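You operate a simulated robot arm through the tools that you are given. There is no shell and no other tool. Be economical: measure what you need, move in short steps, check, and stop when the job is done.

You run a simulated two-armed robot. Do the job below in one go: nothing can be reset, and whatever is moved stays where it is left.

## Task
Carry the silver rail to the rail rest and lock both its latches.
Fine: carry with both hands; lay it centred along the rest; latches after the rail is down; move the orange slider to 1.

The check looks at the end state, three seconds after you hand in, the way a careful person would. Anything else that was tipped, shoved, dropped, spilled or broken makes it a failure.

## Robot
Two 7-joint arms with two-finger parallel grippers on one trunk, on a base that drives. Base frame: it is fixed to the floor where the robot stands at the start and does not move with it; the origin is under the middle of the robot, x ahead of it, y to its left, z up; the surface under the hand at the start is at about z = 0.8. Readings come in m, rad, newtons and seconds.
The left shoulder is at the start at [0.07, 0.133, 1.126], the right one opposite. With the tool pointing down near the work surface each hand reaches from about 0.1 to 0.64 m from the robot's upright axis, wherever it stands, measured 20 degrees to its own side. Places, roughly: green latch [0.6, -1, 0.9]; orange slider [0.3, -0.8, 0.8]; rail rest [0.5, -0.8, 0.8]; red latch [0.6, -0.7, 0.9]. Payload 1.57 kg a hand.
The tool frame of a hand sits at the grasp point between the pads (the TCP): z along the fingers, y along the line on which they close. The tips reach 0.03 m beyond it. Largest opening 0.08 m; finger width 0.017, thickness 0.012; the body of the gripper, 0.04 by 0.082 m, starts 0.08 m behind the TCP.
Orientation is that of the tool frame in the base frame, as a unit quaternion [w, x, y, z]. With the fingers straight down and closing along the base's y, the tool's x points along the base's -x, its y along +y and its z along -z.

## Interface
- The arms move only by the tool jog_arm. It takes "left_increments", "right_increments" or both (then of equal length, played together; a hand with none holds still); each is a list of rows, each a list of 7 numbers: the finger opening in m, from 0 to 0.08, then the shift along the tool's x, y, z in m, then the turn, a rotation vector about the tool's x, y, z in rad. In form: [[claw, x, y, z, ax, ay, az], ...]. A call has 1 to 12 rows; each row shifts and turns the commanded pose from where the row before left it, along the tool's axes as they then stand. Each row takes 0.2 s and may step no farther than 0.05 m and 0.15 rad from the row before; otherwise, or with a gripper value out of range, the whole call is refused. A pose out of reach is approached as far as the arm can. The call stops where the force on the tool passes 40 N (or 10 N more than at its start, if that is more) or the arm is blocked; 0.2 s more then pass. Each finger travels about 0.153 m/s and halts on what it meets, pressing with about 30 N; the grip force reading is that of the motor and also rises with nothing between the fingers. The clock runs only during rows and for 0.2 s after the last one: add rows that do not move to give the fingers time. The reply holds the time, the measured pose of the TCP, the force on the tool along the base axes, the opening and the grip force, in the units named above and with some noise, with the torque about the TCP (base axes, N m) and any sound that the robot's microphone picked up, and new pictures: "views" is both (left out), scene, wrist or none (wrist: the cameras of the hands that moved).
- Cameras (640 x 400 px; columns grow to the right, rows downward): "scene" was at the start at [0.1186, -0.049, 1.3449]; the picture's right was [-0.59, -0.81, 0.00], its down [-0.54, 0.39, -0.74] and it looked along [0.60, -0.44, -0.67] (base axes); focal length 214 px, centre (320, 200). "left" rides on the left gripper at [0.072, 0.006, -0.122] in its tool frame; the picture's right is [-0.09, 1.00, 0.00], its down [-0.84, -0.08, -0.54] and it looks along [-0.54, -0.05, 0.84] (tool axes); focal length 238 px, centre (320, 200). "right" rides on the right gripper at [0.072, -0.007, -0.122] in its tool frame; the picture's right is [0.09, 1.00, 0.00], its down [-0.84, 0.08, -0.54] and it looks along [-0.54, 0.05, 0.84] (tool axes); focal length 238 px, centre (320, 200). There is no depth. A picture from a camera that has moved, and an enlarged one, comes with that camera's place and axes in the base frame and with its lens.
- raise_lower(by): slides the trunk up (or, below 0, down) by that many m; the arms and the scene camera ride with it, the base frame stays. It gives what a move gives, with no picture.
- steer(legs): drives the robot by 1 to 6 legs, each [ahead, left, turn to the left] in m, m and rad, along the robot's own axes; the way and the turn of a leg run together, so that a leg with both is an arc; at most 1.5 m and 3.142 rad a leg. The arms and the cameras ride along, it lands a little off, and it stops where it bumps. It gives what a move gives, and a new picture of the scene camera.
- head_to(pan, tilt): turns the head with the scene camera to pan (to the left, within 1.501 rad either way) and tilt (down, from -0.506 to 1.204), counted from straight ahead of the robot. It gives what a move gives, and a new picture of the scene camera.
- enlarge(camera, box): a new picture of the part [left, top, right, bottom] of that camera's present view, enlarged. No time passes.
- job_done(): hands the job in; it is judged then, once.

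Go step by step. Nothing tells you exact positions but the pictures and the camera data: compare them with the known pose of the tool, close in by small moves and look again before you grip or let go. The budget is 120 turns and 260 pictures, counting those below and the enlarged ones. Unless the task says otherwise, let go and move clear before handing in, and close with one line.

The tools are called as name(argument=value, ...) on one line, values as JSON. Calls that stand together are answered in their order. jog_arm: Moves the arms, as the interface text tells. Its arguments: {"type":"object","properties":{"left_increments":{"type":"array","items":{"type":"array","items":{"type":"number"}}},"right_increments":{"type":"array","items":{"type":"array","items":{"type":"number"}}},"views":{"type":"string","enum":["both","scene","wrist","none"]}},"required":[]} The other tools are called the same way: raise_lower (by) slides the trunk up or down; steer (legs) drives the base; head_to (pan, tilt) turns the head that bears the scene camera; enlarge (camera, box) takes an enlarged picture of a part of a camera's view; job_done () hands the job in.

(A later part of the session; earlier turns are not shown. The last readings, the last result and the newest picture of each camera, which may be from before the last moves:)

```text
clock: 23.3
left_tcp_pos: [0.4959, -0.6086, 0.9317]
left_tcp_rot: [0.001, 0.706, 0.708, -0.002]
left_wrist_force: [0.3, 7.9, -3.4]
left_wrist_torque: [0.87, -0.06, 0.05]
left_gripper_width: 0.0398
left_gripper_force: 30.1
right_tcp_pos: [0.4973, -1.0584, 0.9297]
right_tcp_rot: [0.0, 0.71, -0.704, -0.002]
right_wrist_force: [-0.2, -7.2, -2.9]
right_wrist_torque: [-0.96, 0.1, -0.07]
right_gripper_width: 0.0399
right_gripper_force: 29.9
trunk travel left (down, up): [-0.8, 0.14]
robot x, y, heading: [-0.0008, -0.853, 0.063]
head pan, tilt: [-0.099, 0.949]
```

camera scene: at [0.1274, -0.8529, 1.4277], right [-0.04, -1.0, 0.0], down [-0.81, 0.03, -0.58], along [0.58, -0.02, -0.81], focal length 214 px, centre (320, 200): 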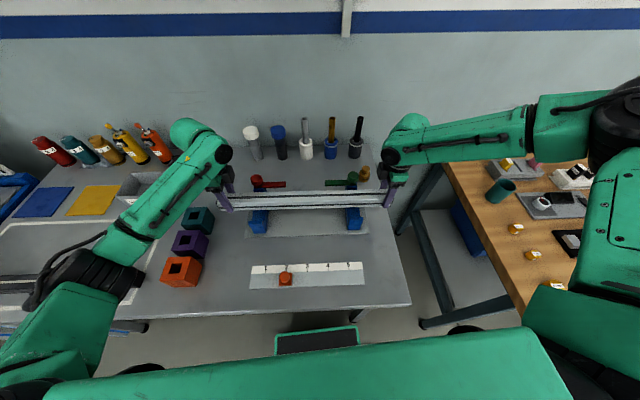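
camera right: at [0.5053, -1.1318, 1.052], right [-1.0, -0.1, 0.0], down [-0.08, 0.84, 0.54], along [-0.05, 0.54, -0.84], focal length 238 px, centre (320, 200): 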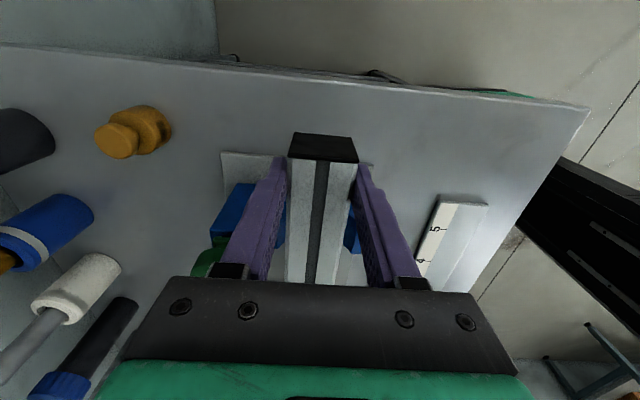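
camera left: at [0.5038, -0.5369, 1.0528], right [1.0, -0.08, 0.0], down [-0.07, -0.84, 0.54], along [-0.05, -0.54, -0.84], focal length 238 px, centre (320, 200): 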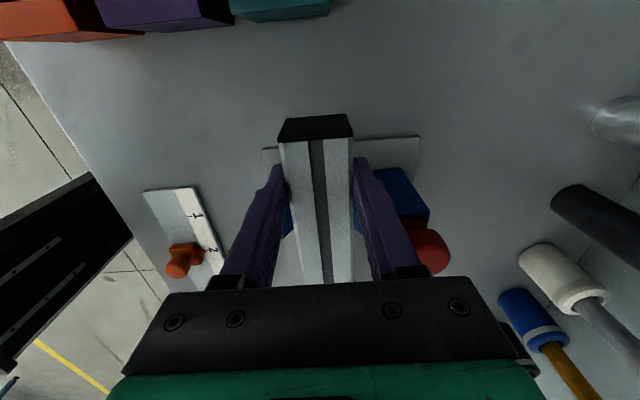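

The rail's middle measures y ≈ -0.829 against the rest's -0.825, so I shift +3.7 mm in y and +2 mm in x, then lower the trunk 30 mm and look.

jog_arm(left_increments=[[0.02, 0.002, 0.001, 0, 0, 0, 0], [0.02, 0.0017, 0.001, 0, 0, 0, 0], [0.02, 0, 0, 0, 0, 0, 0]], right_increments=[[0.02, -0.002, -0.001, 0, 0, 0, 0], [0.02, -0.0017, -0.0005, 0, 0, 0, 0], [0.02, 0, 0, 0, 0, 0, 0]], views="none")

raise_lower(by=-0.03)

jog_arm(left_increments=[[0.02, 0, 0, 0, 0, 0, 0]], right_increments=[[0.02, 0, 0, 0, 0, 0, 0]], views="wrist")

enlarge(camera="scene", box=[240, 160, 400, 260])

```text
clock: 24.1
left_tcp_pos: [0.5002, -0.6059, 0.9318]
left_tcp_rot: [0.001, 0.706, 0.708, -0.001]
left_wrist_force: [-2.2, -0.3, 0.1]
left_wrist_torque: [-0.94, 0.12, -0.35]
left_gripper_width: 0.0396
left_gripper_force: 29.9
right_tcp_pos: [0.5006, -1.0543, 0.9287]
right_tcp_rot: [-0.001, 0.709, -0.705, 0.0]
right_wrist_force: [2.1, 0.9, -7.1]
right_wrist_torque: [-0.7, -0.12, -0.34]
right_gripper_width: 0.04
right_gripper_force: 30.2
trunk travel left (down, up): [-0.8, 0.14]
robot x, y, heading: [0.0025, -0.8522, 0.062]
head pan, tilt: [-0.099, 0.949]
```

```text
clock: 24.9
left_tcp_pos: [0.4999, -0.6038, 0.9028]
left_tcp_rot: [0.001, 0.705, 0.709, -0.001]
left_wrist_force: [-1.5, -9.2, 0.2]
left_wrist_torque: [-1.0, 0.04, -0.18]
left_gripper_width: 0.0397
left_gripper_force: 30.0
right_tcp_pos: [0.4997, -1.0539, 0.8992]
right_tcp_rot: [0.0, 0.709, -0.706, -0.001]
right_wrist_force: [1.1, 8.8, -6.8]
right_wrist_torque: [-0.61, -0.02, -0.37]
right_gripper_width: 0.0399
right_gripper_force: 30.2
trunk travel left (down, up): [-0.77, 0.17]
robot x, y, heading: [0.0015, -0.8511, 0.054]
head pan, tilt: [-0.099, 0.949]
```

```text
clock: 25.2
left_tcp_pos: [0.5005, -0.6045, 0.9009]
left_tcp_rot: [0.001, 0.705, 0.709, -0.001]
left_wrist_force: [-1.0, -13.6, -0.5]
left_wrist_torque: [-0.95, -0.03, -0.11]
left_gripper_width: 0.04
left_gripper_force: 29.9
right_tcp_pos: [0.4995, -1.0536, 0.8994]
right_tcp_rot: [0.0, 0.709, -0.705, -0.001]
right_wrist_force: [1.2, 13.2, -6.5]
right_wrist_torque: [-0.42, 0.03, -0.26]
right_gripper_width: 0.0399
right_gripper_force: 29.4
trunk travel left (down, up): [-0.77, 0.17]
robot x, y, heading: [0.0005, -0.85, 0.063]
head pan, tilt: [-0.099, 0.949]
camera right: at [0.5077, -1.1284, 1.0222], right [-1.0, -0.1, 0.0], down [-0.08, 0.84, 0.54], along [-0.05, 0.54, -0.84], focal length 238 px, centre (320, 200)
camera left: at [0.5062, -0.5326, 1.0223], right [1.0, -0.09, 0.0], down [-0.07, -0.84, 0.54], along [-0.05, -0.54, -0.84], focal length 238 px, centre (320, 200)
```

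right: 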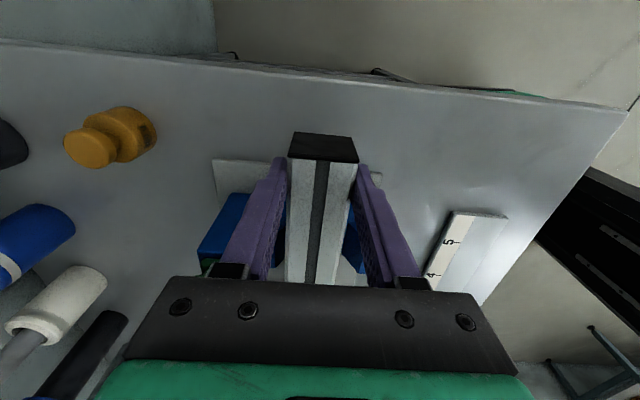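
left: 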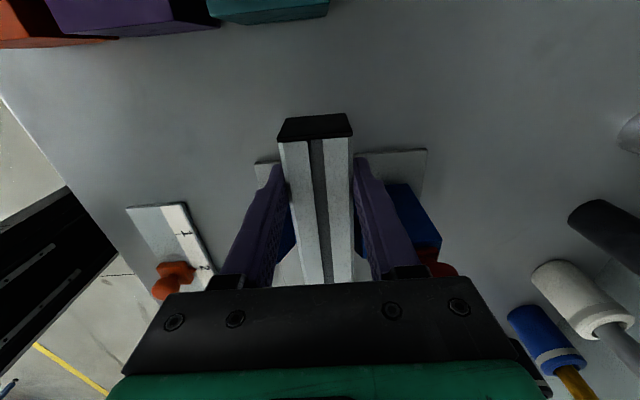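

```text
4.00 times, centred on (320, 210) of scene
camera zoom: at [0.1276, -0.8528, 1.3976], right [-0.04, -1.0, 0.0], down [-0.81, 0.03, -0.58], along [0.58, -0.02, -0.81], focal length 858 px, centre (320, 160)
```

zoom: 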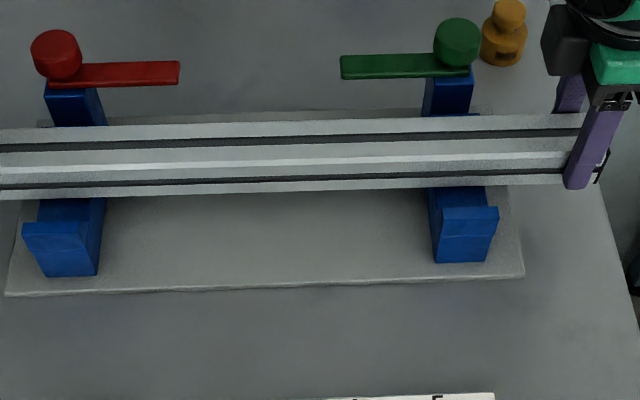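

The rail is centred (y ≈ -0.825) and between the prongs. I ease the tension and lower further in small trunk steps, watching the forces.

jog_arm(left_increments=[[0.02, -0.001, 0, 0, 0, 0, 0]], right_increments=[[0.02, -0.001, 0, 0, 0, 0, 0]], views="none")

raise_lower(by=-0.012)

```text
clock: 25.6
left_tcp_pos: [0.4983, -0.605, 0.9012]
left_tcp_rot: [0.0, 0.705, 0.709, -0.002]
left_wrist_force: [-0.3, -10.2, -4.6]
left_wrist_torque: [-0.89, 0.01, -0.18]
left_gripper_width: 0.0397
left_gripper_force: 29.7
right_tcp_pos: [0.4989, -1.0546, 0.9006]
right_tcp_rot: [0.0, 0.709, -0.705, 0.0]
right_wrist_force: [-0.5, 9.2, -3.1]
right_wrist_torque: [0.84, 0.02, 0.15]
right_gripper_width: 0.0397
right_gripper_force: 29.5
trunk travel left (down, up): [-0.77, 0.17]
robot x, y, heading: [-0.0003, -0.8511, 0.059]
head pan, tilt: [-0.099, 0.949]
```

```text
clock: 26.2
left_tcp_pos: [0.4951, -0.605, 0.8909]
left_tcp_rot: [0.0, 0.706, 0.708, 0.001]
left_wrist_force: [-2.3, -9.2, -2.8]
left_wrist_torque: [-0.05, 0.06, -0.09]
left_gripper_width: 0.0396
left_gripper_force: 29.6
right_tcp_pos: [0.4968, -1.0538, 0.8888]
right_tcp_rot: [-0.001, 0.709, -0.705, 0.001]
right_wrist_force: [-6.6, 9.2, 6.0]
right_wrist_torque: [0.47, 0.09, -0.21]
right_gripper_width: 0.0401
right_gripper_force: 30.3
trunk travel left (down, up): [-0.758, 0.182]
robot x, y, heading: [0.0012, -0.8523, 0.053]
head pan, tilt: [-0.099, 0.949]
```

The far slope pushes the rail slightly toward the robot, so I shift -3 mm in x and continue down.

jog_arm(left_increments=[[0.02, 0, -0.002, 0, 0, 0, 0], [0.02, 0, 0, 0, 0, 0, 0]], right_increments=[[0.02, 0, 0.003, 0, 0, 0, 0], [0.02, 0, 0, 0, 0, 0, 0]], views="none")

raise_lower(by=-0.006)

enlarge(camera="scene", box=[230, 150, 410, 262])

```text
clock: 26.9
left_tcp_pos: [0.4958, -0.6049, 0.8912]
left_tcp_rot: [0.001, 0.705, 0.71, 0.0]
left_wrist_force: [-1.1, -6.7, -2.3]
left_wrist_torque: [-0.07, -0.16, -0.44]
left_gripper_width: 0.0396
left_gripper_force: 29.8
right_tcp_pos: [0.4971, -1.0543, 0.8899]
right_tcp_rot: [-0.001, 0.708, -0.706, 0.002]
right_wrist_force: [3.9, 4.1, 12.2]
right_wrist_torque: [0.01, 0.38, -0.13]
right_gripper_width: 0.0397
right_gripper_force: 30.4
trunk travel left (down, up): [-0.758, 0.182]
robot x, y, heading: [0.0014, -0.8505, 0.061]
head pan, tilt: [-0.099, 0.949]
```

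```text
clock: 27.4
left_tcp_pos: [0.495, -0.603, 0.8886]
left_tcp_rot: [0.003, 0.705, 0.71, 0.002]
left_wrist_force: [2.9, -1.7, 21.0]
left_wrist_torque: [-0.46, 0.44, -0.28]
left_gripper_width: 0.0399
left_gripper_force: 30.4
right_tcp_pos: [0.4953, -1.0526, 0.8872]
right_tcp_rot: [-0.005, 0.709, -0.705, 0.004]
right_wrist_force: [14.2, 0.1, 32.2]
right_wrist_torque: [-0.45, 0.17, -0.28]
right_gripper_width: 0.0399
right_gripper_force: 29.9
trunk travel left (down, up): [-0.752, 0.188]
robot x, y, heading: [0.0036, -0.853, 0.065]
head pan, tilt: [-0.099, 0.949]
```

```text
3.56 times, centred on (320, 206) of scene
camera zoom: at [0.121, -0.8526, 1.381], right [-0.04, -1.0, 0.0], down [-0.81, 0.03, -0.59], along [0.58, -0.02, -0.81], focal length 763 px, centre (320, 179)
```

zoom: 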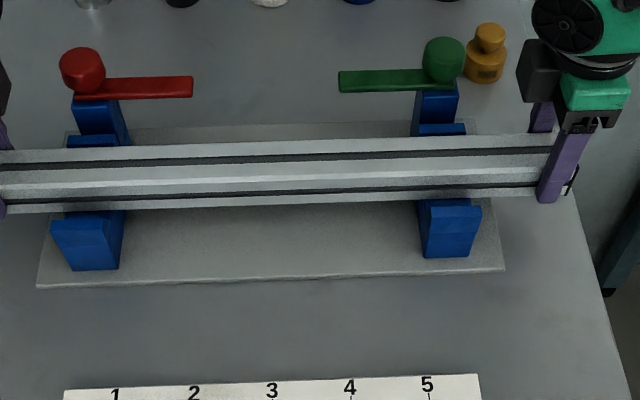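

The rail now bears on both cradles (upward force 21 and 32 N). I relieve the load a little and open both grippers.

jog_arm(left_increments=[[0.02, 0, 0, -0.001, 0, 0, 0], [0.02, 0, 0, 0, 0, 0, 0]], right_increments=[[0.02, 0, -0.002, -0.002, 0, 0, 0], [0.02, 0, 0, 0, 0, 0, 0]], views="none")

jog_arm(left_increments=[[0.045, 0, 0, 0, 0, 0, 0], [0.055, 0, 0, 0, 0, 0, 0], [0.065, 0, 0, 0, 0, 0, 0], [0.065, 0, 0, 0, 0, 0, 0]], right_increments=[[0.045, 0, 0, 0, 0, 0, 0], [0.055, 0, 0, 0, 0, 0, 0], [0.065, 0, 0, 0, 0, 0, 0], [0.065, 0, 0, 0, 0, 0, 0]], views="wrist")

enlarge(camera="scene", box=[230, 150, 410, 262])

```text
clock: 28.0
left_tcp_pos: [0.4944, -0.6041, 0.89]
left_tcp_rot: [0.002, 0.704, 0.71, 0.003]
left_wrist_force: [10.1, 4.0, 23.6]
left_wrist_torque: [-0.23, 0.45, 0.02]
left_gripper_width: 0.0398
left_gripper_force: 29.8
right_tcp_pos: [0.4972, -1.0537, 0.8869]
right_tcp_rot: [-0.003, 0.708, -0.706, 0.003]
right_wrist_force: [9.0, -2.9, 31.4]
right_wrist_torque: [0.48, 0.06, 0.07]
right_gripper_width: 0.0398
right_gripper_force: 29.9
trunk travel left (down, up): [-0.752, 0.188]
robot x, y, heading: [0.0018, -0.8511, 0.056]
head pan, tilt: [-0.099, 0.949]
```

```text
clock: 29.0
left_tcp_pos: [0.4964, -0.6052, 0.8852]
left_tcp_rot: [0.001, 0.705, 0.709, -0.001]
left_wrist_force: [0.0, 0.3, 0.3]
left_wrist_torque: [-0.02, 0.03, 0.0]
left_gripper_width: 0.0648
left_gripper_force: 0.0
right_tcp_pos: [0.4982, -1.0542, 0.8822]
right_tcp_rot: [0.001, 0.709, -0.705, -0.001]
right_wrist_force: [0.0, 0.2, -0.2]
right_wrist_torque: [0.01, -0.01, 0.02]
right_gripper_width: 0.0648
right_gripper_force: 0.0
trunk travel left (down, up): [-0.752, 0.188]
robot x, y, heading: [0.0003, -0.8499, 0.06]
head pan, tilt: [-0.099, 0.949]
camera right: at [0.506, -1.128, 1.0062], right [-1.0, -0.1, 0.0], down [-0.08, 0.84, 0.54], along [-0.05, 0.54, -0.84], focal length 238 px, centre (320, 200)
camera left: at [0.5036, -0.5333, 1.0067], right [1.0, -0.09, 0.0], down [-0.07, -0.84, 0.54], along [-0.05, -0.54, -0.84], focal length 238 px, centre (320, 200)
```

right: 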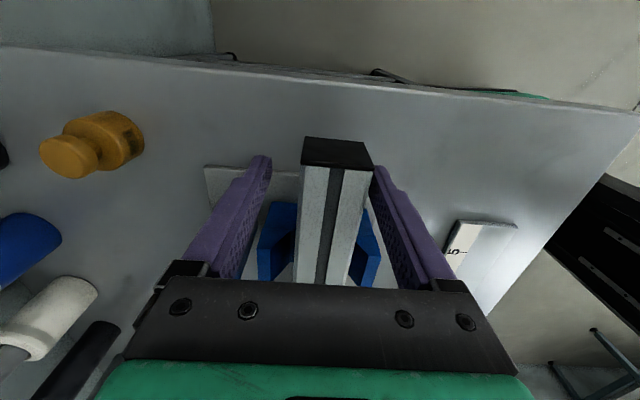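
left: 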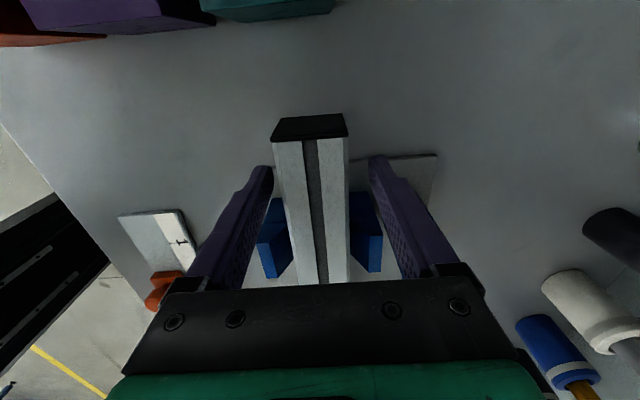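

```text
3.56 times, centred on (320, 206) of scene
camera zoom: at [0.1265, -0.8531, 1.3797], right [-0.04, -1.0, 0.0], down [-0.81, 0.03, -0.58], along [0.58, -0.02, -0.81], focal length 763 px, centre (320, 179)
```

zoom: 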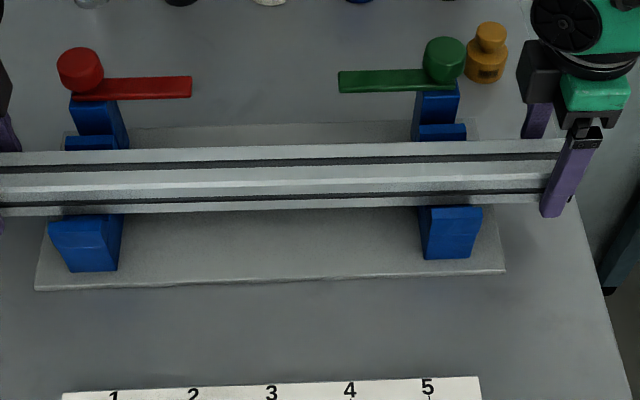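

The rail is seated in both cradles, centred at y ≈ -0.824. I lift both open hands straight up and then look at the latches.

jog_arm(left_increments=[[0.065, 0, 0, -0.02, 0, 0, 0], [0.065, 0, 0, -0.03, 0, 0, 0], [0.065, 0, 0, -0.04, 0, 0, 0], [0.065, 0, 0, -0.04, 0, 0, 0]], right_increments=[[0.065, 0, 0, -0.02, 0, 0, 0], [0.065, 0, 0, -0.03, 0, 0, 0], [0.065, 0, 0, -0.04, 0, 0, 0], [0.065, 0, 0, -0.04, 0, 0, 0]], views="wrist")

enlarge(camera="scene", box=[240, 155, 320, 205])

enlarge(camera="scene", box=[320, 155, 400, 205])

```text
clock: 30.0
left_tcp_pos: [0.4942, -0.6032, 1.015]
left_tcp_rot: [0.001, 0.704, 0.71, 0.0]
left_wrist_force: [-1.5, -0.2, 0.0]
left_wrist_torque: [0.02, -0.03, -0.02]
left_gripper_width: 0.0647
left_gripper_force: 0.0
right_tcp_pos: [0.4974, -1.0534, 1.0138]
right_tcp_rot: [-0.001, 0.709, -0.705, 0.0]
right_wrist_force: [0.0, -0.2, -0.2]
right_wrist_torque: [-0.05, -0.03, 0.0]
right_gripper_width: 0.0649
right_gripper_force: 0.0
trunk travel left (down, up): [-0.752, 0.188]
robot x, y, heading: [0.0022, -0.8533, 0.062]
head pan, tilt: [-0.099, 0.949]
camera right: at [0.5052, -1.1284, 1.1373], right [-1.0, -0.1, 0.0], down [-0.08, 0.84, 0.54], along [-0.05, 0.54, -0.84], focal length 238 px, centre (320, 200)
camera left: at [0.501, -0.5311, 1.1368], right [1.0, -0.09, 0.0], down [-0.07, -0.84, 0.54], along [-0.05, -0.54, -0.84], focal length 238 px, centre (320, 200)
```

right: 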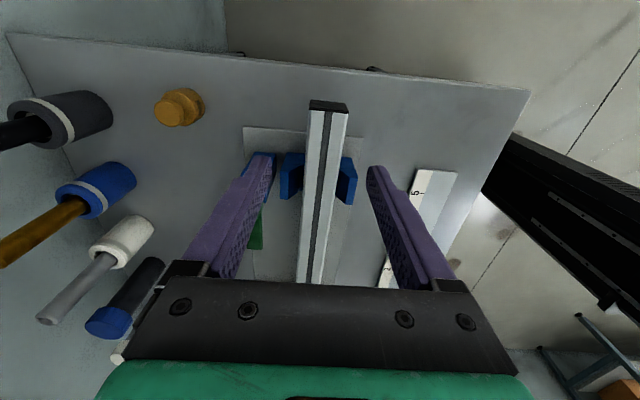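
left: 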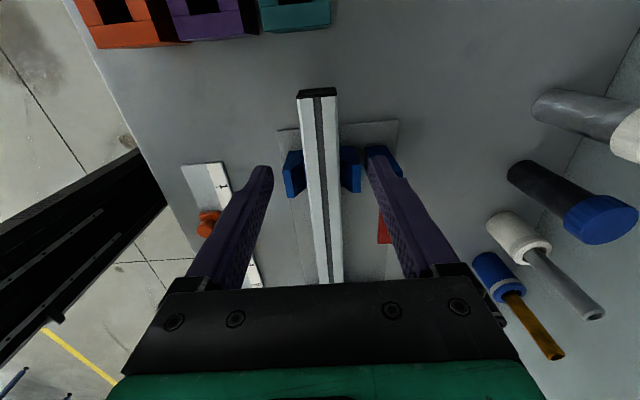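

```text
8.00 times, centred on (280, 180) of scene
camera zoom: at [0.124, -0.8526, 1.3799], right [-0.04, -1.0, 0.0], down [-0.81, 0.03, -0.58], along [0.58, -0.02, -0.81], focal length 1716 px, centre (640, 360)
```

zoom: 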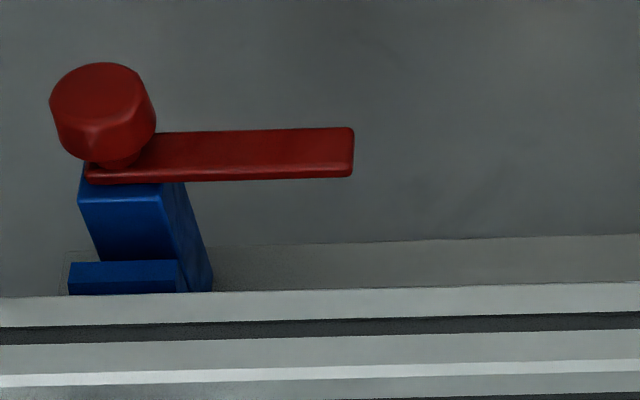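

```text
8.00 times, centred on (360, 180) of scene
camera zoom: at [0.124, -0.8526, 1.3799], right [-0.04, -1.0, 0.0], down [-0.81, 0.03, -0.58], along [0.58, -0.02, -0.81], focal length 1716 px, centre (0, 360)
```

zoom: 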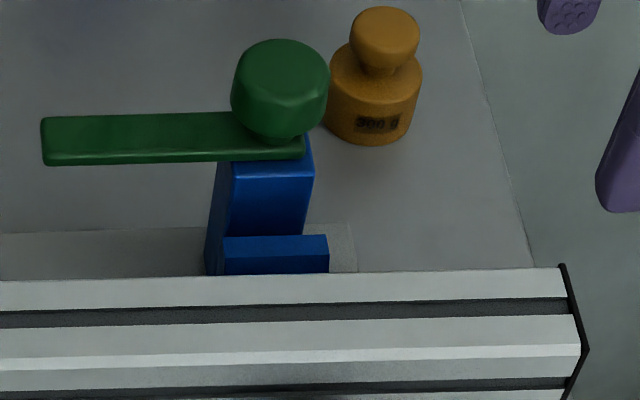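

Each latch has a knob over its pivot (red at about (0.567,-0.675)) and an arm pointing inward, which must swing over the rail. I bring the closed left hand to the far side of the red arm, first above, to check.

jog_arm(left_increments=[[0.03, -0.029, 0.026, 0, 0, 0, 0], [0.0, -0.029, 0.026, 0, 0, 0, 0], [0.0, -0.029, 0.026, 0, 0, 0, 0], [0.0, -0.0295, 0.025, 0, 0, 0, 0], [0, 0, 0, 0.03, 0, 0, 0], [0, 0, 0, 0, 0, 0, 0]], views="both")

enlarge(camera="scene", box=[230, 140, 330, 202])

```text
clock: 31.4
left_tcp_pos: [0.5991, -0.7193, 0.9859]
left_tcp_rot: [0.001, 0.705, 0.709, 0.0]
left_wrist_force: [-0.7, -0.1, -0.4]
left_wrist_torque: [0.04, -0.02, -0.01]
left_gripper_width: 0.0
left_gripper_force: 20.8
right_tcp_pos: [0.4981, -1.0543, 1.0133]
right_tcp_rot: [-0.001, 0.709, -0.705, -0.001]
right_wrist_force: [0.9, -0.9, 0.7]
right_wrist_torque: [-0.04, 0.01, 0.0]
right_gripper_width: 0.0649
right_gripper_force: 0.1
trunk travel left (down, up): [-0.752, 0.188]
robot x, y, heading: [0.0016, -0.8554, 0.061]
head pan, tilt: [-0.099, 0.949]
camera scene: at [0.1257, -0.8525, 1.3798], right [-0.04, -1.0, 0.0], down [-0.81, 0.03, -0.58], along [0.58, -0.02, -0.81], focal length 214 px, centre (320, 200)
camera left: at [0.6058, -0.6477, 1.1066], right [1.0, -0.09, 0.0], down [-0.07, -0.84, 0.54], along [-0.05, -0.54, -0.84], focal length 238 px, centre (320, 200)
```

scene: 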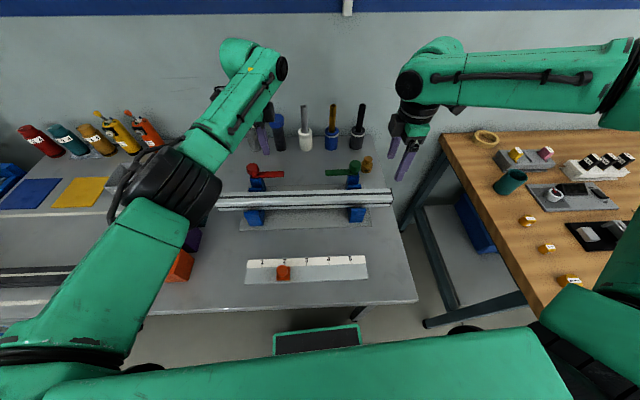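
left: 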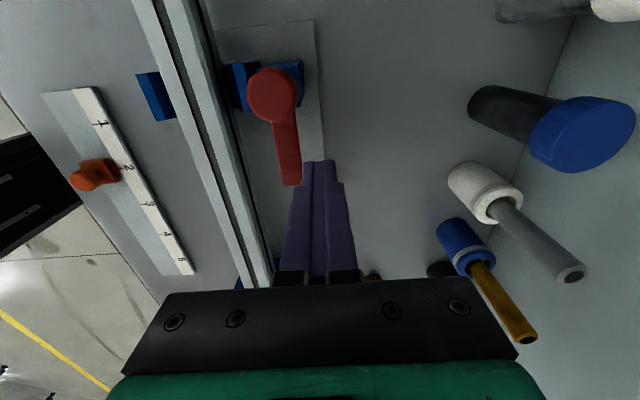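

```text
6.40 times, centred on (280, 171) of scene
camera zoom: at [0.1257, -0.8525, 1.3798], right [-0.04, -1.0, 0.0], down [-0.81, 0.03, -0.58], along [0.58, -0.02, -0.81], focal length 1373 px, centre (576, 386)
```

zoom: 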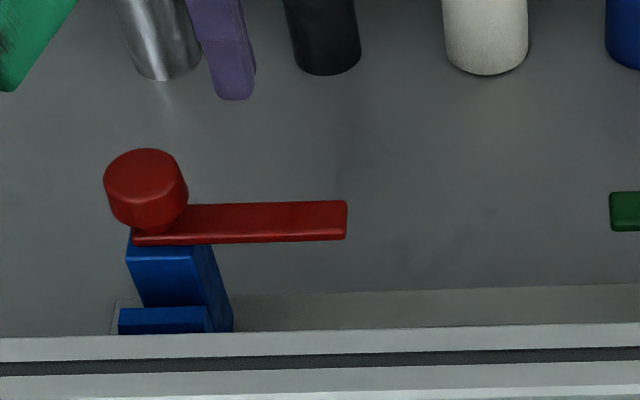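

The finger stands 10 mm behind the red arm, as planned. I descend to arm height and start the sweep up to about 60°.

jog_arm(left_increments=[[0, 0, 0, 0.035, 0, 0, 0], [0, 0, 0, 0.036, 0, 0, 0], [0, 0, -0.005, 0, 0, 0, 0], [0, 0, -0.005, 0, 0, 0, 0], [0, -0.002, -0.0108, 0, 0, 0, 0], [0, -0.0018, -0.0108, 0, 0, 0, 0], [0, 0.0045, -0.0108, 0, 0, 0, 0], [0, 0.005, -0.0108, 0, 0, 0, 0]], views="wrist")

enlarge(camera="scene", box=[230, 140, 330, 202])

```text
clock: 33.2
left_tcp_pos: [0.5478, -0.7148, 0.9145]
left_tcp_rot: [0.002, 0.705, 0.71, 0.0]
left_wrist_force: [-0.1, 0.3, -0.1]
left_wrist_torque: [0.02, -0.03, 0.03]
left_gripper_width: 0.0
left_gripper_force: 21.6
right_tcp_pos: [0.4973, -1.0539, 1.0127]
right_tcp_rot: [0.0, 0.709, -0.705, 0.0]
right_wrist_force: [0.6, -0.1, 0.5]
right_wrist_torque: [-0.01, 0.02, -0.01]
right_gripper_width: 0.0649
right_gripper_force: 0.0
trunk travel left (down, up): [-0.752, 0.188]
robot x, y, heading: [0.0016, -0.8525, 0.056]
head pan, tilt: [-0.099, 0.949]
camera left: at [0.5536, -0.6429, 1.0356], right [1.0, -0.09, 0.0], down [-0.07, -0.84, 0.54], along [-0.04, -0.54, -0.84], focal length 238 px, centre (320, 200)
```

left: 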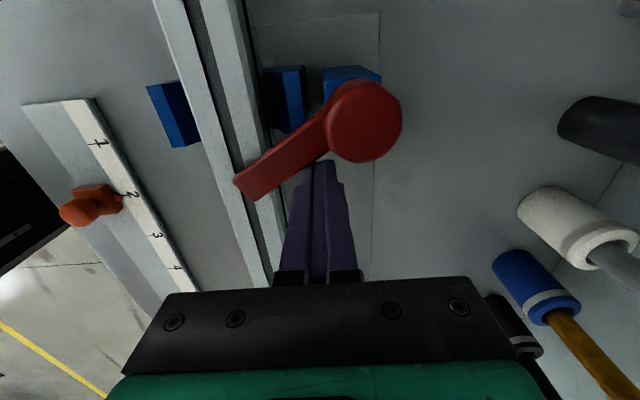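

```text
6.40 times, centred on (280, 171) of scene
camera zoom: at [0.1255, -0.8526, 1.3798], right [-0.04, -1.0, 0.0], down [-0.81, 0.03, -0.58], along [0.58, -0.02, -0.81], focal length 1373 px, centre (576, 386)
```

zoom: 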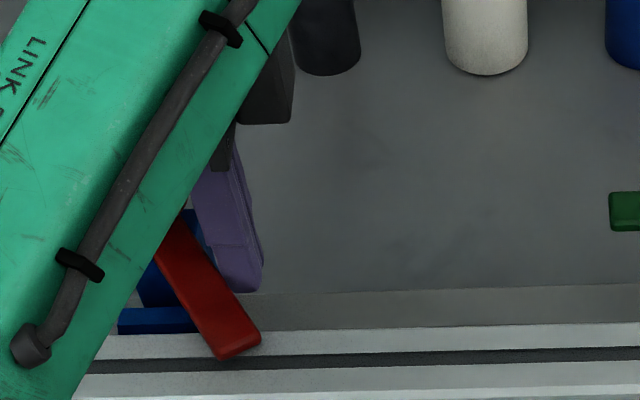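

The red arm is swinging over the rail, around 60°. I continue the arc to 90°.

jog_arm(left_increments=[[0, 0.007, -0.0065, 0, 0, 0, 0], [0, 0.008, -0.005, 0, 0, 0, 0], [0, 0.0085, -0.003, 0, 0, 0, 0], [0, 0.002, 0, 0, 0, 0, 0], [0, 0, 0, 0, 0, 0, 0]], views="wrist")

enlarge(camera="left", box=[160, 0, 480, 200])

```text
clock: 34.4
left_tcp_pos: [0.5334, -0.6925, 0.9134]
left_tcp_rot: [0.0, 0.705, 0.709, 0.0]
left_wrist_force: [0.1, -12.1, -3.8]
left_wrist_torque: [-0.17, -0.09, -0.02]
left_gripper_width: 0.0
left_gripper_force: 21.4
right_tcp_pos: [0.4994, -1.0577, 1.0127]
right_tcp_rot: [-0.001, 0.709, -0.705, -0.001]
right_wrist_force: [0.4, -0.5, -1.2]
right_wrist_torque: [0.02, 0.0, -0.01]
right_gripper_width: 0.065
right_gripper_force: 0.0
trunk travel left (down, up): [-0.752, 0.188]
robot x, y, heading: [0.0043, -0.852, 0.061]
head pan, tilt: [-0.099, 0.949]
camera left: at [0.54, -0.6218, 1.0358], right [1.0, -0.09, 0.0], down [-0.07, -0.84, 0.54], along [-0.05, -0.54, -0.84], focal length 238 px, centre (320, 200)
```

left: 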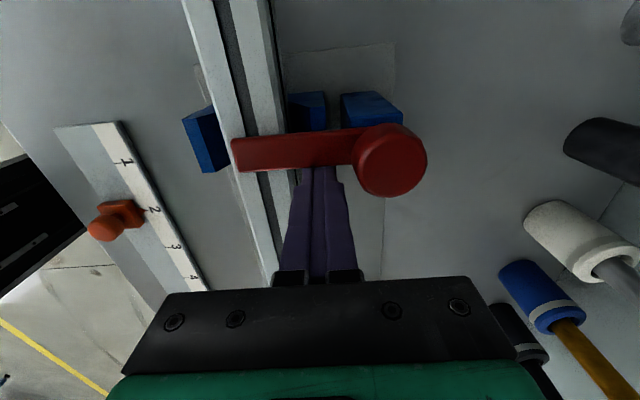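

```text
2.00 times, centred on (320, 100) of left
camera zoom: at [0.54, -0.6218, 1.0358], right [1.0, -0.09, 0.0], down [-0.07, -0.84, 0.54], along [-0.05, -0.54, -0.84], focal length 477 px, centre (320, 400)
```

zoom: 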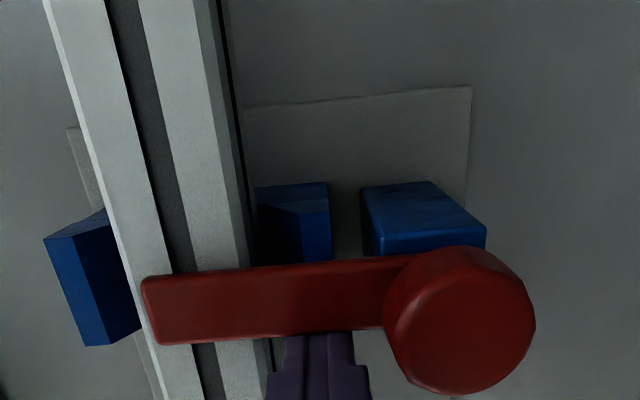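

The red latch is against its stop at 90° over the rail. I retract the left hand and bring the right hand, closed, above the far side of the green arm.

jog_arm(left_increments=[[0, -0.012, 0, 0, 0, 0, 0], [0, 0, 0, -0.04, 0, 0, 0], [0, 0, 0, -0.04, 0, 0, 0], [0, 0, 0, -0.02, 0, 0, 0], [0, 0.035, -0.02, 0, 0, 0, 0], [0, 0.035, -0.02, 0, 0, 0, 0], [0, 0.03, -0.02, 0, 0, 0, 0], [0, 0, 0, 0, 0, 0, 0], [0, 0, 0, 0, 0, 0, 0]], right_increments=[[0.03, 0, 0, 0, 0, 0, 0], [0, 0, 0, 0, 0, 0, 0], [0, 0, 0, 0, 0, 0, 0], [0, -0.0311, -0.0251, 0, 0, 0, 0], [0, -0.0311, -0.0251, 0, 0, 0, 0], [0, -0.0311, -0.0251, 0, 0, 0, 0], [0, -0.0312, -0.0252, 0, 0, 0, 0], [0, 0, 0, 0.03, 0, 0, 0], [0, 0, 0, 0, 0, 0, 0]], views="both")

enlarge(camera="scene", box=[240, 140, 400, 240])

```text
clock: 36.4
left_tcp_pos: [0.4721, -0.6009, 1.0166]
left_tcp_rot: [0.0, 0.705, 0.709, 0.0]
left_wrist_force: [-0.9, 0.3, -0.2]
left_wrist_torque: [0.02, 0.01, 0.0]
left_gripper_width: 0.0001
left_gripper_force: 20.7
right_tcp_pos: [0.5368, -0.9786, 0.9909]
right_tcp_rot: [-0.001, 0.709, -0.705, -0.001]
right_wrist_force: [0.0, 0.8, -1.3]
right_wrist_torque: [-0.01, 0.02, -0.02]
right_gripper_width: 0.0001
right_gripper_force: 21.1
right hand out of reach, approached as far as the arm can: row 6, 7, 8
trunk travel left (down, up): [-0.752, 0.188]
robot x, y, heading: [0.0031, -0.8513, 0.056]
head pan, tilt: [-0.099, 0.949]
camera scene: at [0.1254, -0.8532, 1.3798], right [-0.04, -1.0, 0.0], down [-0.81, 0.03, -0.58], along [0.58, -0.02, -0.81], focal length 214 px, centre (320, 200)
camera right: at [0.5438, -1.053, 1.1139], right [-1.0, -0.1, 0.0], down [-0.08, 0.84, 0.54], along [-0.05, 0.54, -0.84], focal length 238 px, centre (320, 200)
camera left: at [0.4786, -0.5291, 1.1374], right [1.0, -0.09, 0.0], down [-0.07, -0.84, 0.54], along [-0.05, -0.54, -0.84], focal length 238 px, centre (320, 200)
```

scene: 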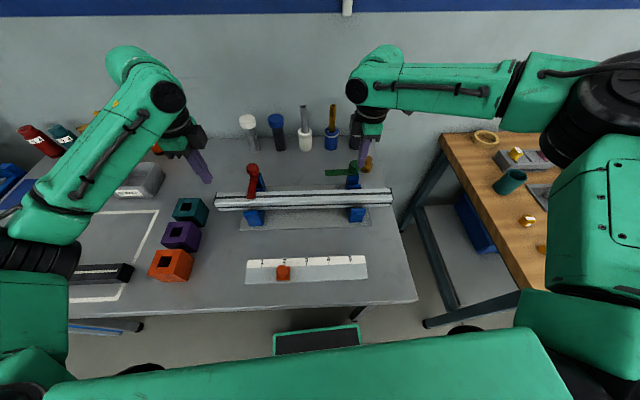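
right: 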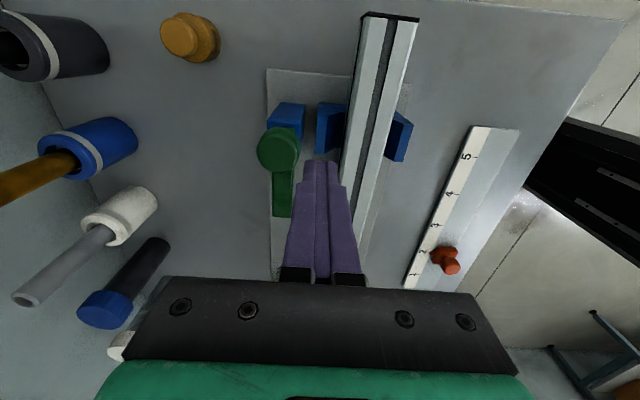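
left: 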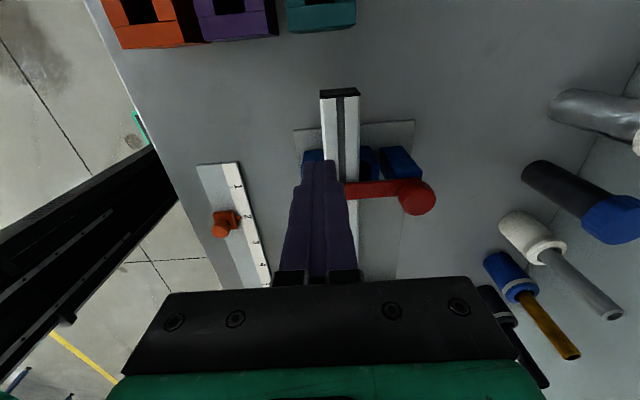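

```text
4.00 times, centred on (320, 190) of scene
camera zoom: at [0.1254, -0.8532, 1.3798], right [-0.04, -1.0, 0.0], down [-0.81, 0.03, -0.58], along [0.58, -0.02, -0.81], focal length 858 px, centre (320, 240)
```

zoom: 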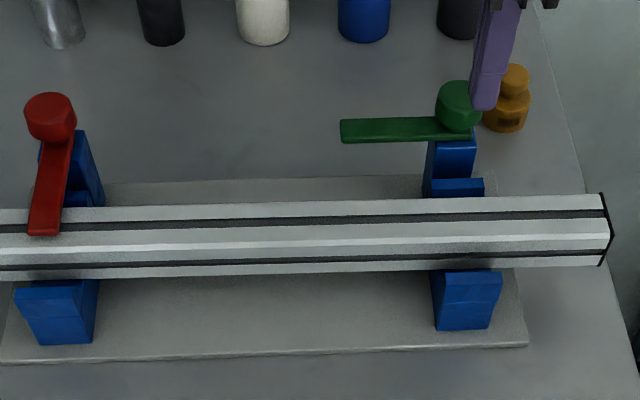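

The right arm can't reach past the green latch in its present posture. I'll back it off and instead drive the base 0.2 m right so the left hand can do the green latch in the posture that worked for red.

jog_arm(right_increments=[[0, 0, 0, -0.04, 0, 0, 0], [0, 0.02, 0.035, -0.02, 0, 0, 0], [0, 0.02, 0.04, 0, 0, 0, 0], [0, 0.02, 0.04, 0, 0, 0, 0], [0, 0, 0.04, 0, 0, 0, 0]], views="none")

steer(legs=[[0, -0.2, 0]])

```text
clock: 37.6
left_tcp_pos: [0.4709, -0.6007, 1.0169]
left_tcp_rot: [0.001, 0.706, 0.708, 0.001]
left_wrist_force: [-0.9, 0.7, -0.5]
left_wrist_torque: [-0.02, -0.02, -0.03]
left_gripper_width: 0.0
left_gripper_force: 21.4
right_tcp_pos: [0.3801, -1.0418, 1.0518]
right_tcp_rot: [0.0, 0.708, -0.706, 0.0]
right_wrist_force: [-0.6, -0.3, 0.4]
right_wrist_torque: [-0.03, -0.01, -0.01]
right_gripper_width: 0.0
right_gripper_force: 21.5
trunk travel left (down, up): [-0.752, 0.188]
robot x, y, heading: [0.0028, -0.8547, 0.059]
head pan, tilt: [-0.099, 0.949]
```

```text
clock: 39.2
left_tcp_pos: [0.485, -0.801, 1.0154]
left_tcp_rot: [0.0, 0.704, 0.71, -0.001]
left_wrist_force: [0.1, -0.4, 0.7]
left_wrist_torque: [0.05, -0.02, 0.01]
left_gripper_width: 0.0
left_gripper_force: 21.3
right_tcp_pos: [0.3951, -1.2421, 1.0514]
right_tcp_rot: [0.0, 0.709, -0.705, 0.0]
right_wrist_force: [-0.1, 0.2, 0.1]
right_wrist_torque: [-0.01, 0.04, 0.03]
right_gripper_width: 0.0
right_gripper_force: 21.7
trunk travel left (down, up): [-0.752, 0.188]
robot x, y, heading: [0.0116, -1.0549, 0.066]
head pan, tilt: [-0.099, 0.949]
camera scene: at [0.1379, -1.0536, 1.3798], right [-0.04, -1.0, 0.0], down [-0.81, 0.03, -0.58], along [0.58, -0.02, -0.81], focal length 214 px, centre (320, 200)
```

scene: 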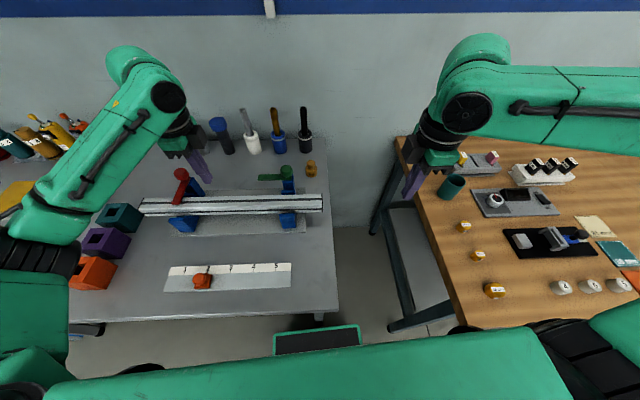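

The base shifted cleanly. Now I bring the left hand behind the green arm at (0.599,-0.930), still above it, and check.

jog_arm(left_increments=[[0, -0.0322, 0.0285, 0, 0, 0, 0], [0, -0.0322, 0.0285, 0, 0, 0, 0], [0, -0.0322, 0.0285, 0, 0, 0, 0], [0, -0.0324, 0.0285, 0, 0, 0, 0], [0, 0, 0, 0.03, 0, 0, 0], [0, 0, 0, 0, 0, 0, 0]], views="wrist")

enlarge(camera="scene", box=[230, 135, 340, 204])

```text
clock: 40.6
left_tcp_pos: [0.6012, -0.9318, 0.9858]
left_tcp_rot: [0.002, 0.705, 0.71, 0.0]
left_wrist_force: [0.1, 0.3, 0.0]
left_wrist_torque: [0.04, -0.03, -0.01]
left_gripper_width: 0.0
left_gripper_force: 20.7
right_tcp_pos: [0.3953, -1.243, 1.0508]
right_tcp_rot: [0.0, 0.71, -0.704, 0.0]
right_wrist_force: [-0.3, -0.1, 0.4]
right_wrist_torque: [0.04, 0.0, 0.0]
right_gripper_width: 0.0
right_gripper_force: 21.9
trunk travel left (down, up): [-0.752, 0.188]
robot x, y, heading: [0.0123, -1.0595, 0.064]
head pan, tilt: [-0.099, 0.949]
camera left: at [0.6066, -0.86, 1.1069], right [1.0, -0.09, 0.0], down [-0.07, -0.84, 0.54], along [-0.05, -0.54, -0.84], focal length 238 px, centre (320, 200)
```

left: 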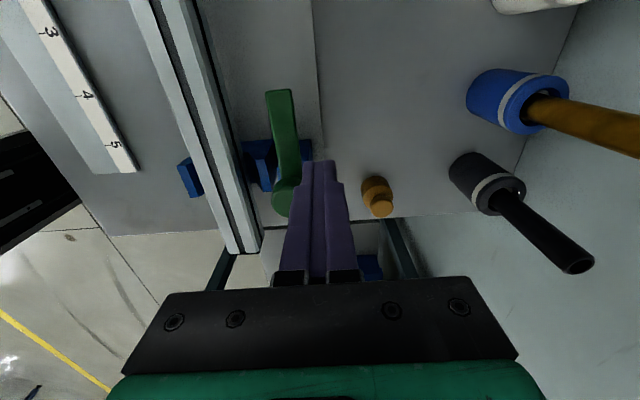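

```text
5.80 times, centred on (285, 170) of scene
camera zoom: at [0.1377, -1.0552, 1.3798], right [-0.04, -1.0, 0.0], down [-0.81, 0.03, -0.58], along [0.58, -0.02, -0.81], focal length 1243 px, centre (523, 377)
```

zoom: 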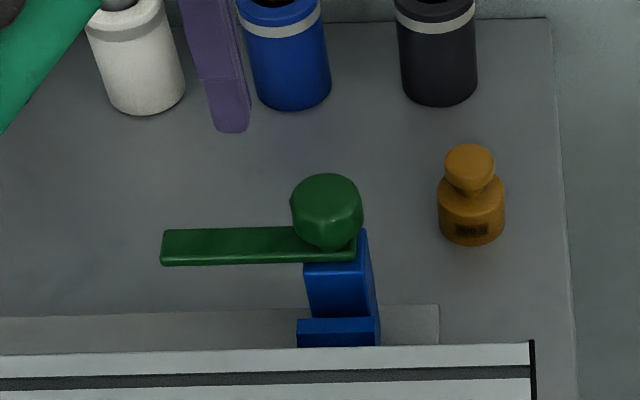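

The finger is just behind the green arm and clear of the brass weight. I descend and sweep the green arm toward the rail.

jog_arm(left_increments=[[0, 0, 0, 0.035, 0, 0, 0], [0, 0, 0, 0.036, 0, 0, 0], [0, 0, -0.006, 0, 0, 0, 0], [0, 0, -0.006, 0, 0, 0, 0], [0, 0.003, -0.0104, 0, 0, 0, 0], [0, 0.0025, -0.0104, 0, 0, 0, 0], [0, -0.0045, -0.0108, 0, 0, 0, 0], [0, -0.005, -0.0108, 0, 0, 0, 0]], views="wrist")

```text
clock: 42.4
left_tcp_pos: [0.545, -0.935, 0.9165]
left_tcp_rot: [0.0, 0.704, 0.71, 0.001]
left_wrist_force: [0.3, 0.1, -0.3]
left_wrist_torque: [-0.02, 0.01, -0.05]
left_gripper_width: 0.0
left_gripper_force: 21.0
right_tcp_pos: [0.3946, -1.2439, 1.051]
right_tcp_rot: [-0.001, 0.709, -0.705, 0.0]
right_wrist_force: [0.6, 0.4, -0.7]
right_wrist_torque: [0.02, 0.01, -0.01]
right_gripper_width: 0.0
right_gripper_force: 21.3
trunk travel left (down, up): [-0.752, 0.188]
robot x, y, heading: [0.018, -1.0542, 0.062]
head pan, tilt: [-0.099, 0.949]
camera left: at [0.5514, -0.8635, 1.0373], right [1.0, -0.08, 0.0], down [-0.07, -0.84, 0.54], along [-0.05, -0.54, -0.84], focal length 238 px, centre (320, 200)
```

left: 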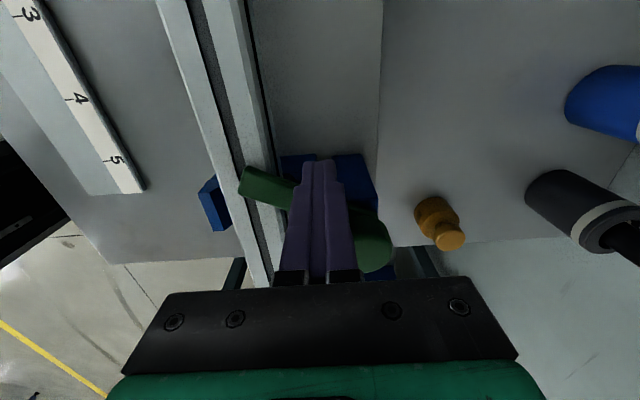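

Green arm is at roughly 60° and already over the rail; I finish the arc.

jog_arm(left_increments=[[0, -0.007, -0.0055, 0, 0, 0, 0], [0, -0.008, -0.004, 0, 0, 0, 0], [0, -0.0085, -0.002, 0, 0, 0, 0], [0, -0.003, 0, 0, 0, 0, 0], [0, 0, 0, 0, 0, 0, 0]], views="wrist")

enlarge(camera="scene", box=[230, 135, 340, 204])

```text
clock: 43.6
left_tcp_pos: [0.5353, -0.9545, 0.9161]
left_tcp_rot: [0.002, 0.703, 0.711, 0.0]
left_wrist_force: [6.2, 23.0, 7.7]
left_wrist_torque: [0.43, -0.08, 0.05]
left_gripper_width: 0.0
left_gripper_force: 21.2
right_tcp_pos: [0.3949, -1.2379, 1.0517]
right_tcp_rot: [0.002, 0.709, -0.706, 0.002]
right_wrist_force: [-0.1, 0.3, -0.4]
right_wrist_torque: [0.01, 0.0, -0.03]
right_gripper_width: 0.0
right_gripper_force: 21.4
trunk travel left (down, up): [-0.752, 0.188]
robot x, y, heading: [0.0139, -1.055, 0.062]
head pan, tilt: [-0.099, 0.949]
camera left: at [0.5404, -0.8833, 1.0364], right [1.0, -0.08, 0.0], down [-0.07, -0.84, 0.54], along [-0.04, -0.54, -0.84], focal length 238 px, centre (320, 200)
```

left: 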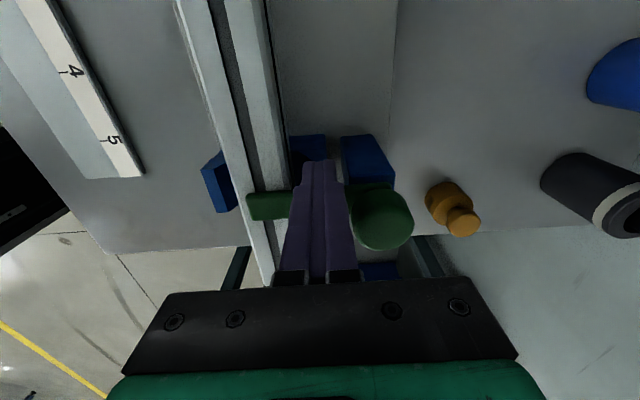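

```text
5.80 times, centred on (285, 170) of scene
camera zoom: at [0.1383, -1.0487, 1.3799], right [-0.04, -1.0, 0.01], down [-0.81, 0.03, -0.58], along [0.58, -0.03, -0.81], focal length 1243 px, centre (523, 377)
```

zoom: 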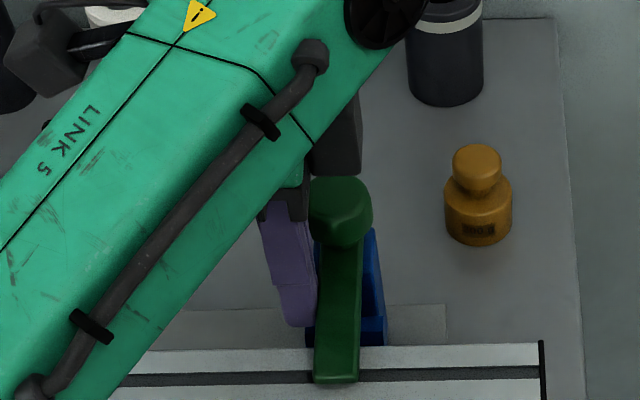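

Both latches are against their stops over the rail. I retract the left hand and drive back 0.2 m left for the slider.

jog_arm(left_increments=[[0, 0.015, 0, 0, 0, 0, 0], [0, 0, 0, -0.04, 0, 0, 0], [0, 0, 0, -0.04, 0, 0, 0], [0, 0, 0, -0.04, 0, 0, 0], [0, 0, -0.04, 0, 0, 0, 0], [0, 0, -0.04, 0, 0, 0, 0], [0, 0, -0.04, 0, 0, 0, 0], [0, 0, -0.04, 0, 0, 0, 0]], views="none")

steer(legs=[[0, 0.2, 0]])

enlarge(camera="scene", box=[230, 240, 390, 340])

enlarge(camera="scene", box=[240, 140, 400, 240])

```text
clock: 45.4
left_tcp_pos: [0.3727, -0.948, 1.0349]
left_tcp_rot: [0.001, 0.704, 0.71, 0.0]
left_wrist_force: [-0.8, -0.3, 1.0]
left_wrist_torque: [-0.03, -0.04, -0.01]
left_gripper_width: 0.0
left_gripper_force: 21.8
right_tcp_pos: [0.3934, -1.2434, 1.0523]
right_tcp_rot: [-0.001, 0.709, -0.705, 0.0]
right_wrist_force: [-0.3, -0.3, -0.1]
right_wrist_torque: [-0.01, -0.01, 0.01]
right_gripper_width: 0.0002
right_gripper_force: 21.2
trunk travel left (down, up): [-0.752, 0.188]
robot x, y, heading: [0.0157, -1.0606, 0.056]
head pan, tilt: [-0.099, 0.949]
```

```text
clock: 47.0
left_tcp_pos: [0.3623, -0.747, 1.0354]
left_tcp_rot: [-0.001, 0.704, 0.71, 0.001]
left_wrist_force: [-0.1, 0.0, 0.1]
left_wrist_torque: [0.03, 0.0, 0.0]
left_gripper_width: 0.0001
left_gripper_force: 21.1
right_tcp_pos: [0.3826, -1.0409, 1.0513]
right_tcp_rot: [0.0, 0.71, -0.704, -0.001]
right_wrist_force: [-0.2, -0.6, -0.3]
right_wrist_torque: [-0.01, 0.01, -0.02]
right_gripper_width: 0.0
right_gripper_force: 21.5
trunk travel left (down, up): [-0.752, 0.188]
robot x, y, heading: [0.0003, -0.8554, 0.062]
head pan, tilt: [-0.099, 0.949]
camera scene: at [0.1256, -0.855, 1.3798], right [-0.04, -1.0, 0.0], down [-0.81, 0.03, -0.58], along [0.58, -0.02, -0.81], focal length 214 px, centre (320, 200)
```

scene: 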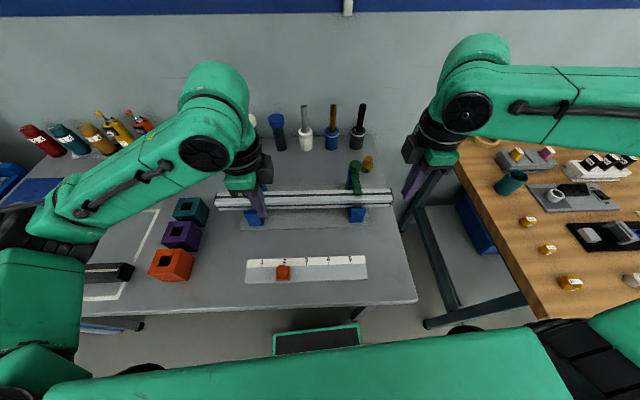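

```text
4.00 times, centred on (310, 290) of scene
camera zoom: at [0.1256, -0.855, 1.3798], right [-0.04, -1.0, 0.0], down [-0.81, 0.03, -0.58], along [0.58, -0.02, -0.81], focal length 858 px, centre (360, -160)
```

zoom: 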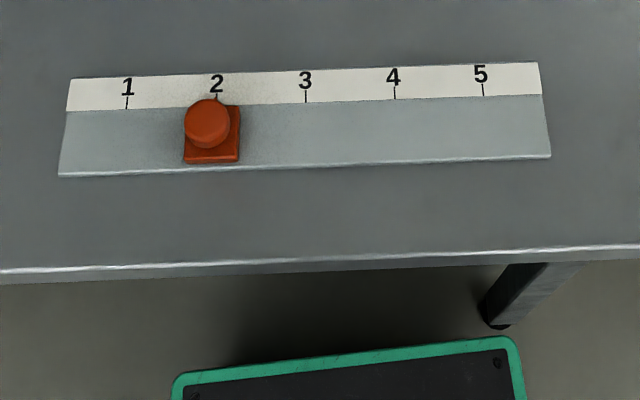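

```text
4.00 times, centred on (320, 190) of scene
camera zoom: at [0.1256, -0.855, 1.3798], right [-0.04, -1.0, 0.0], down [-0.81, 0.03, -0.58], along [0.58, -0.02, -0.81], focal length 858 px, centre (320, 240)
```

zoom: 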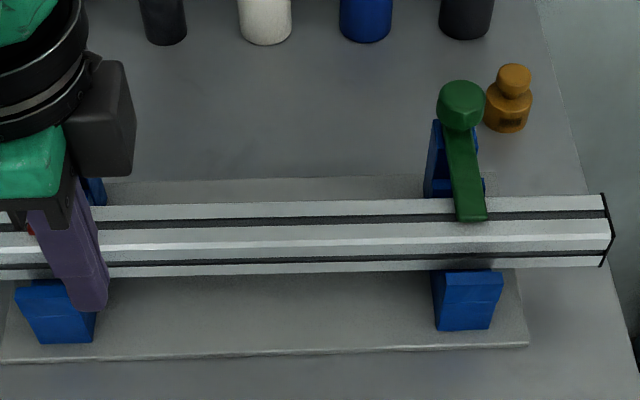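

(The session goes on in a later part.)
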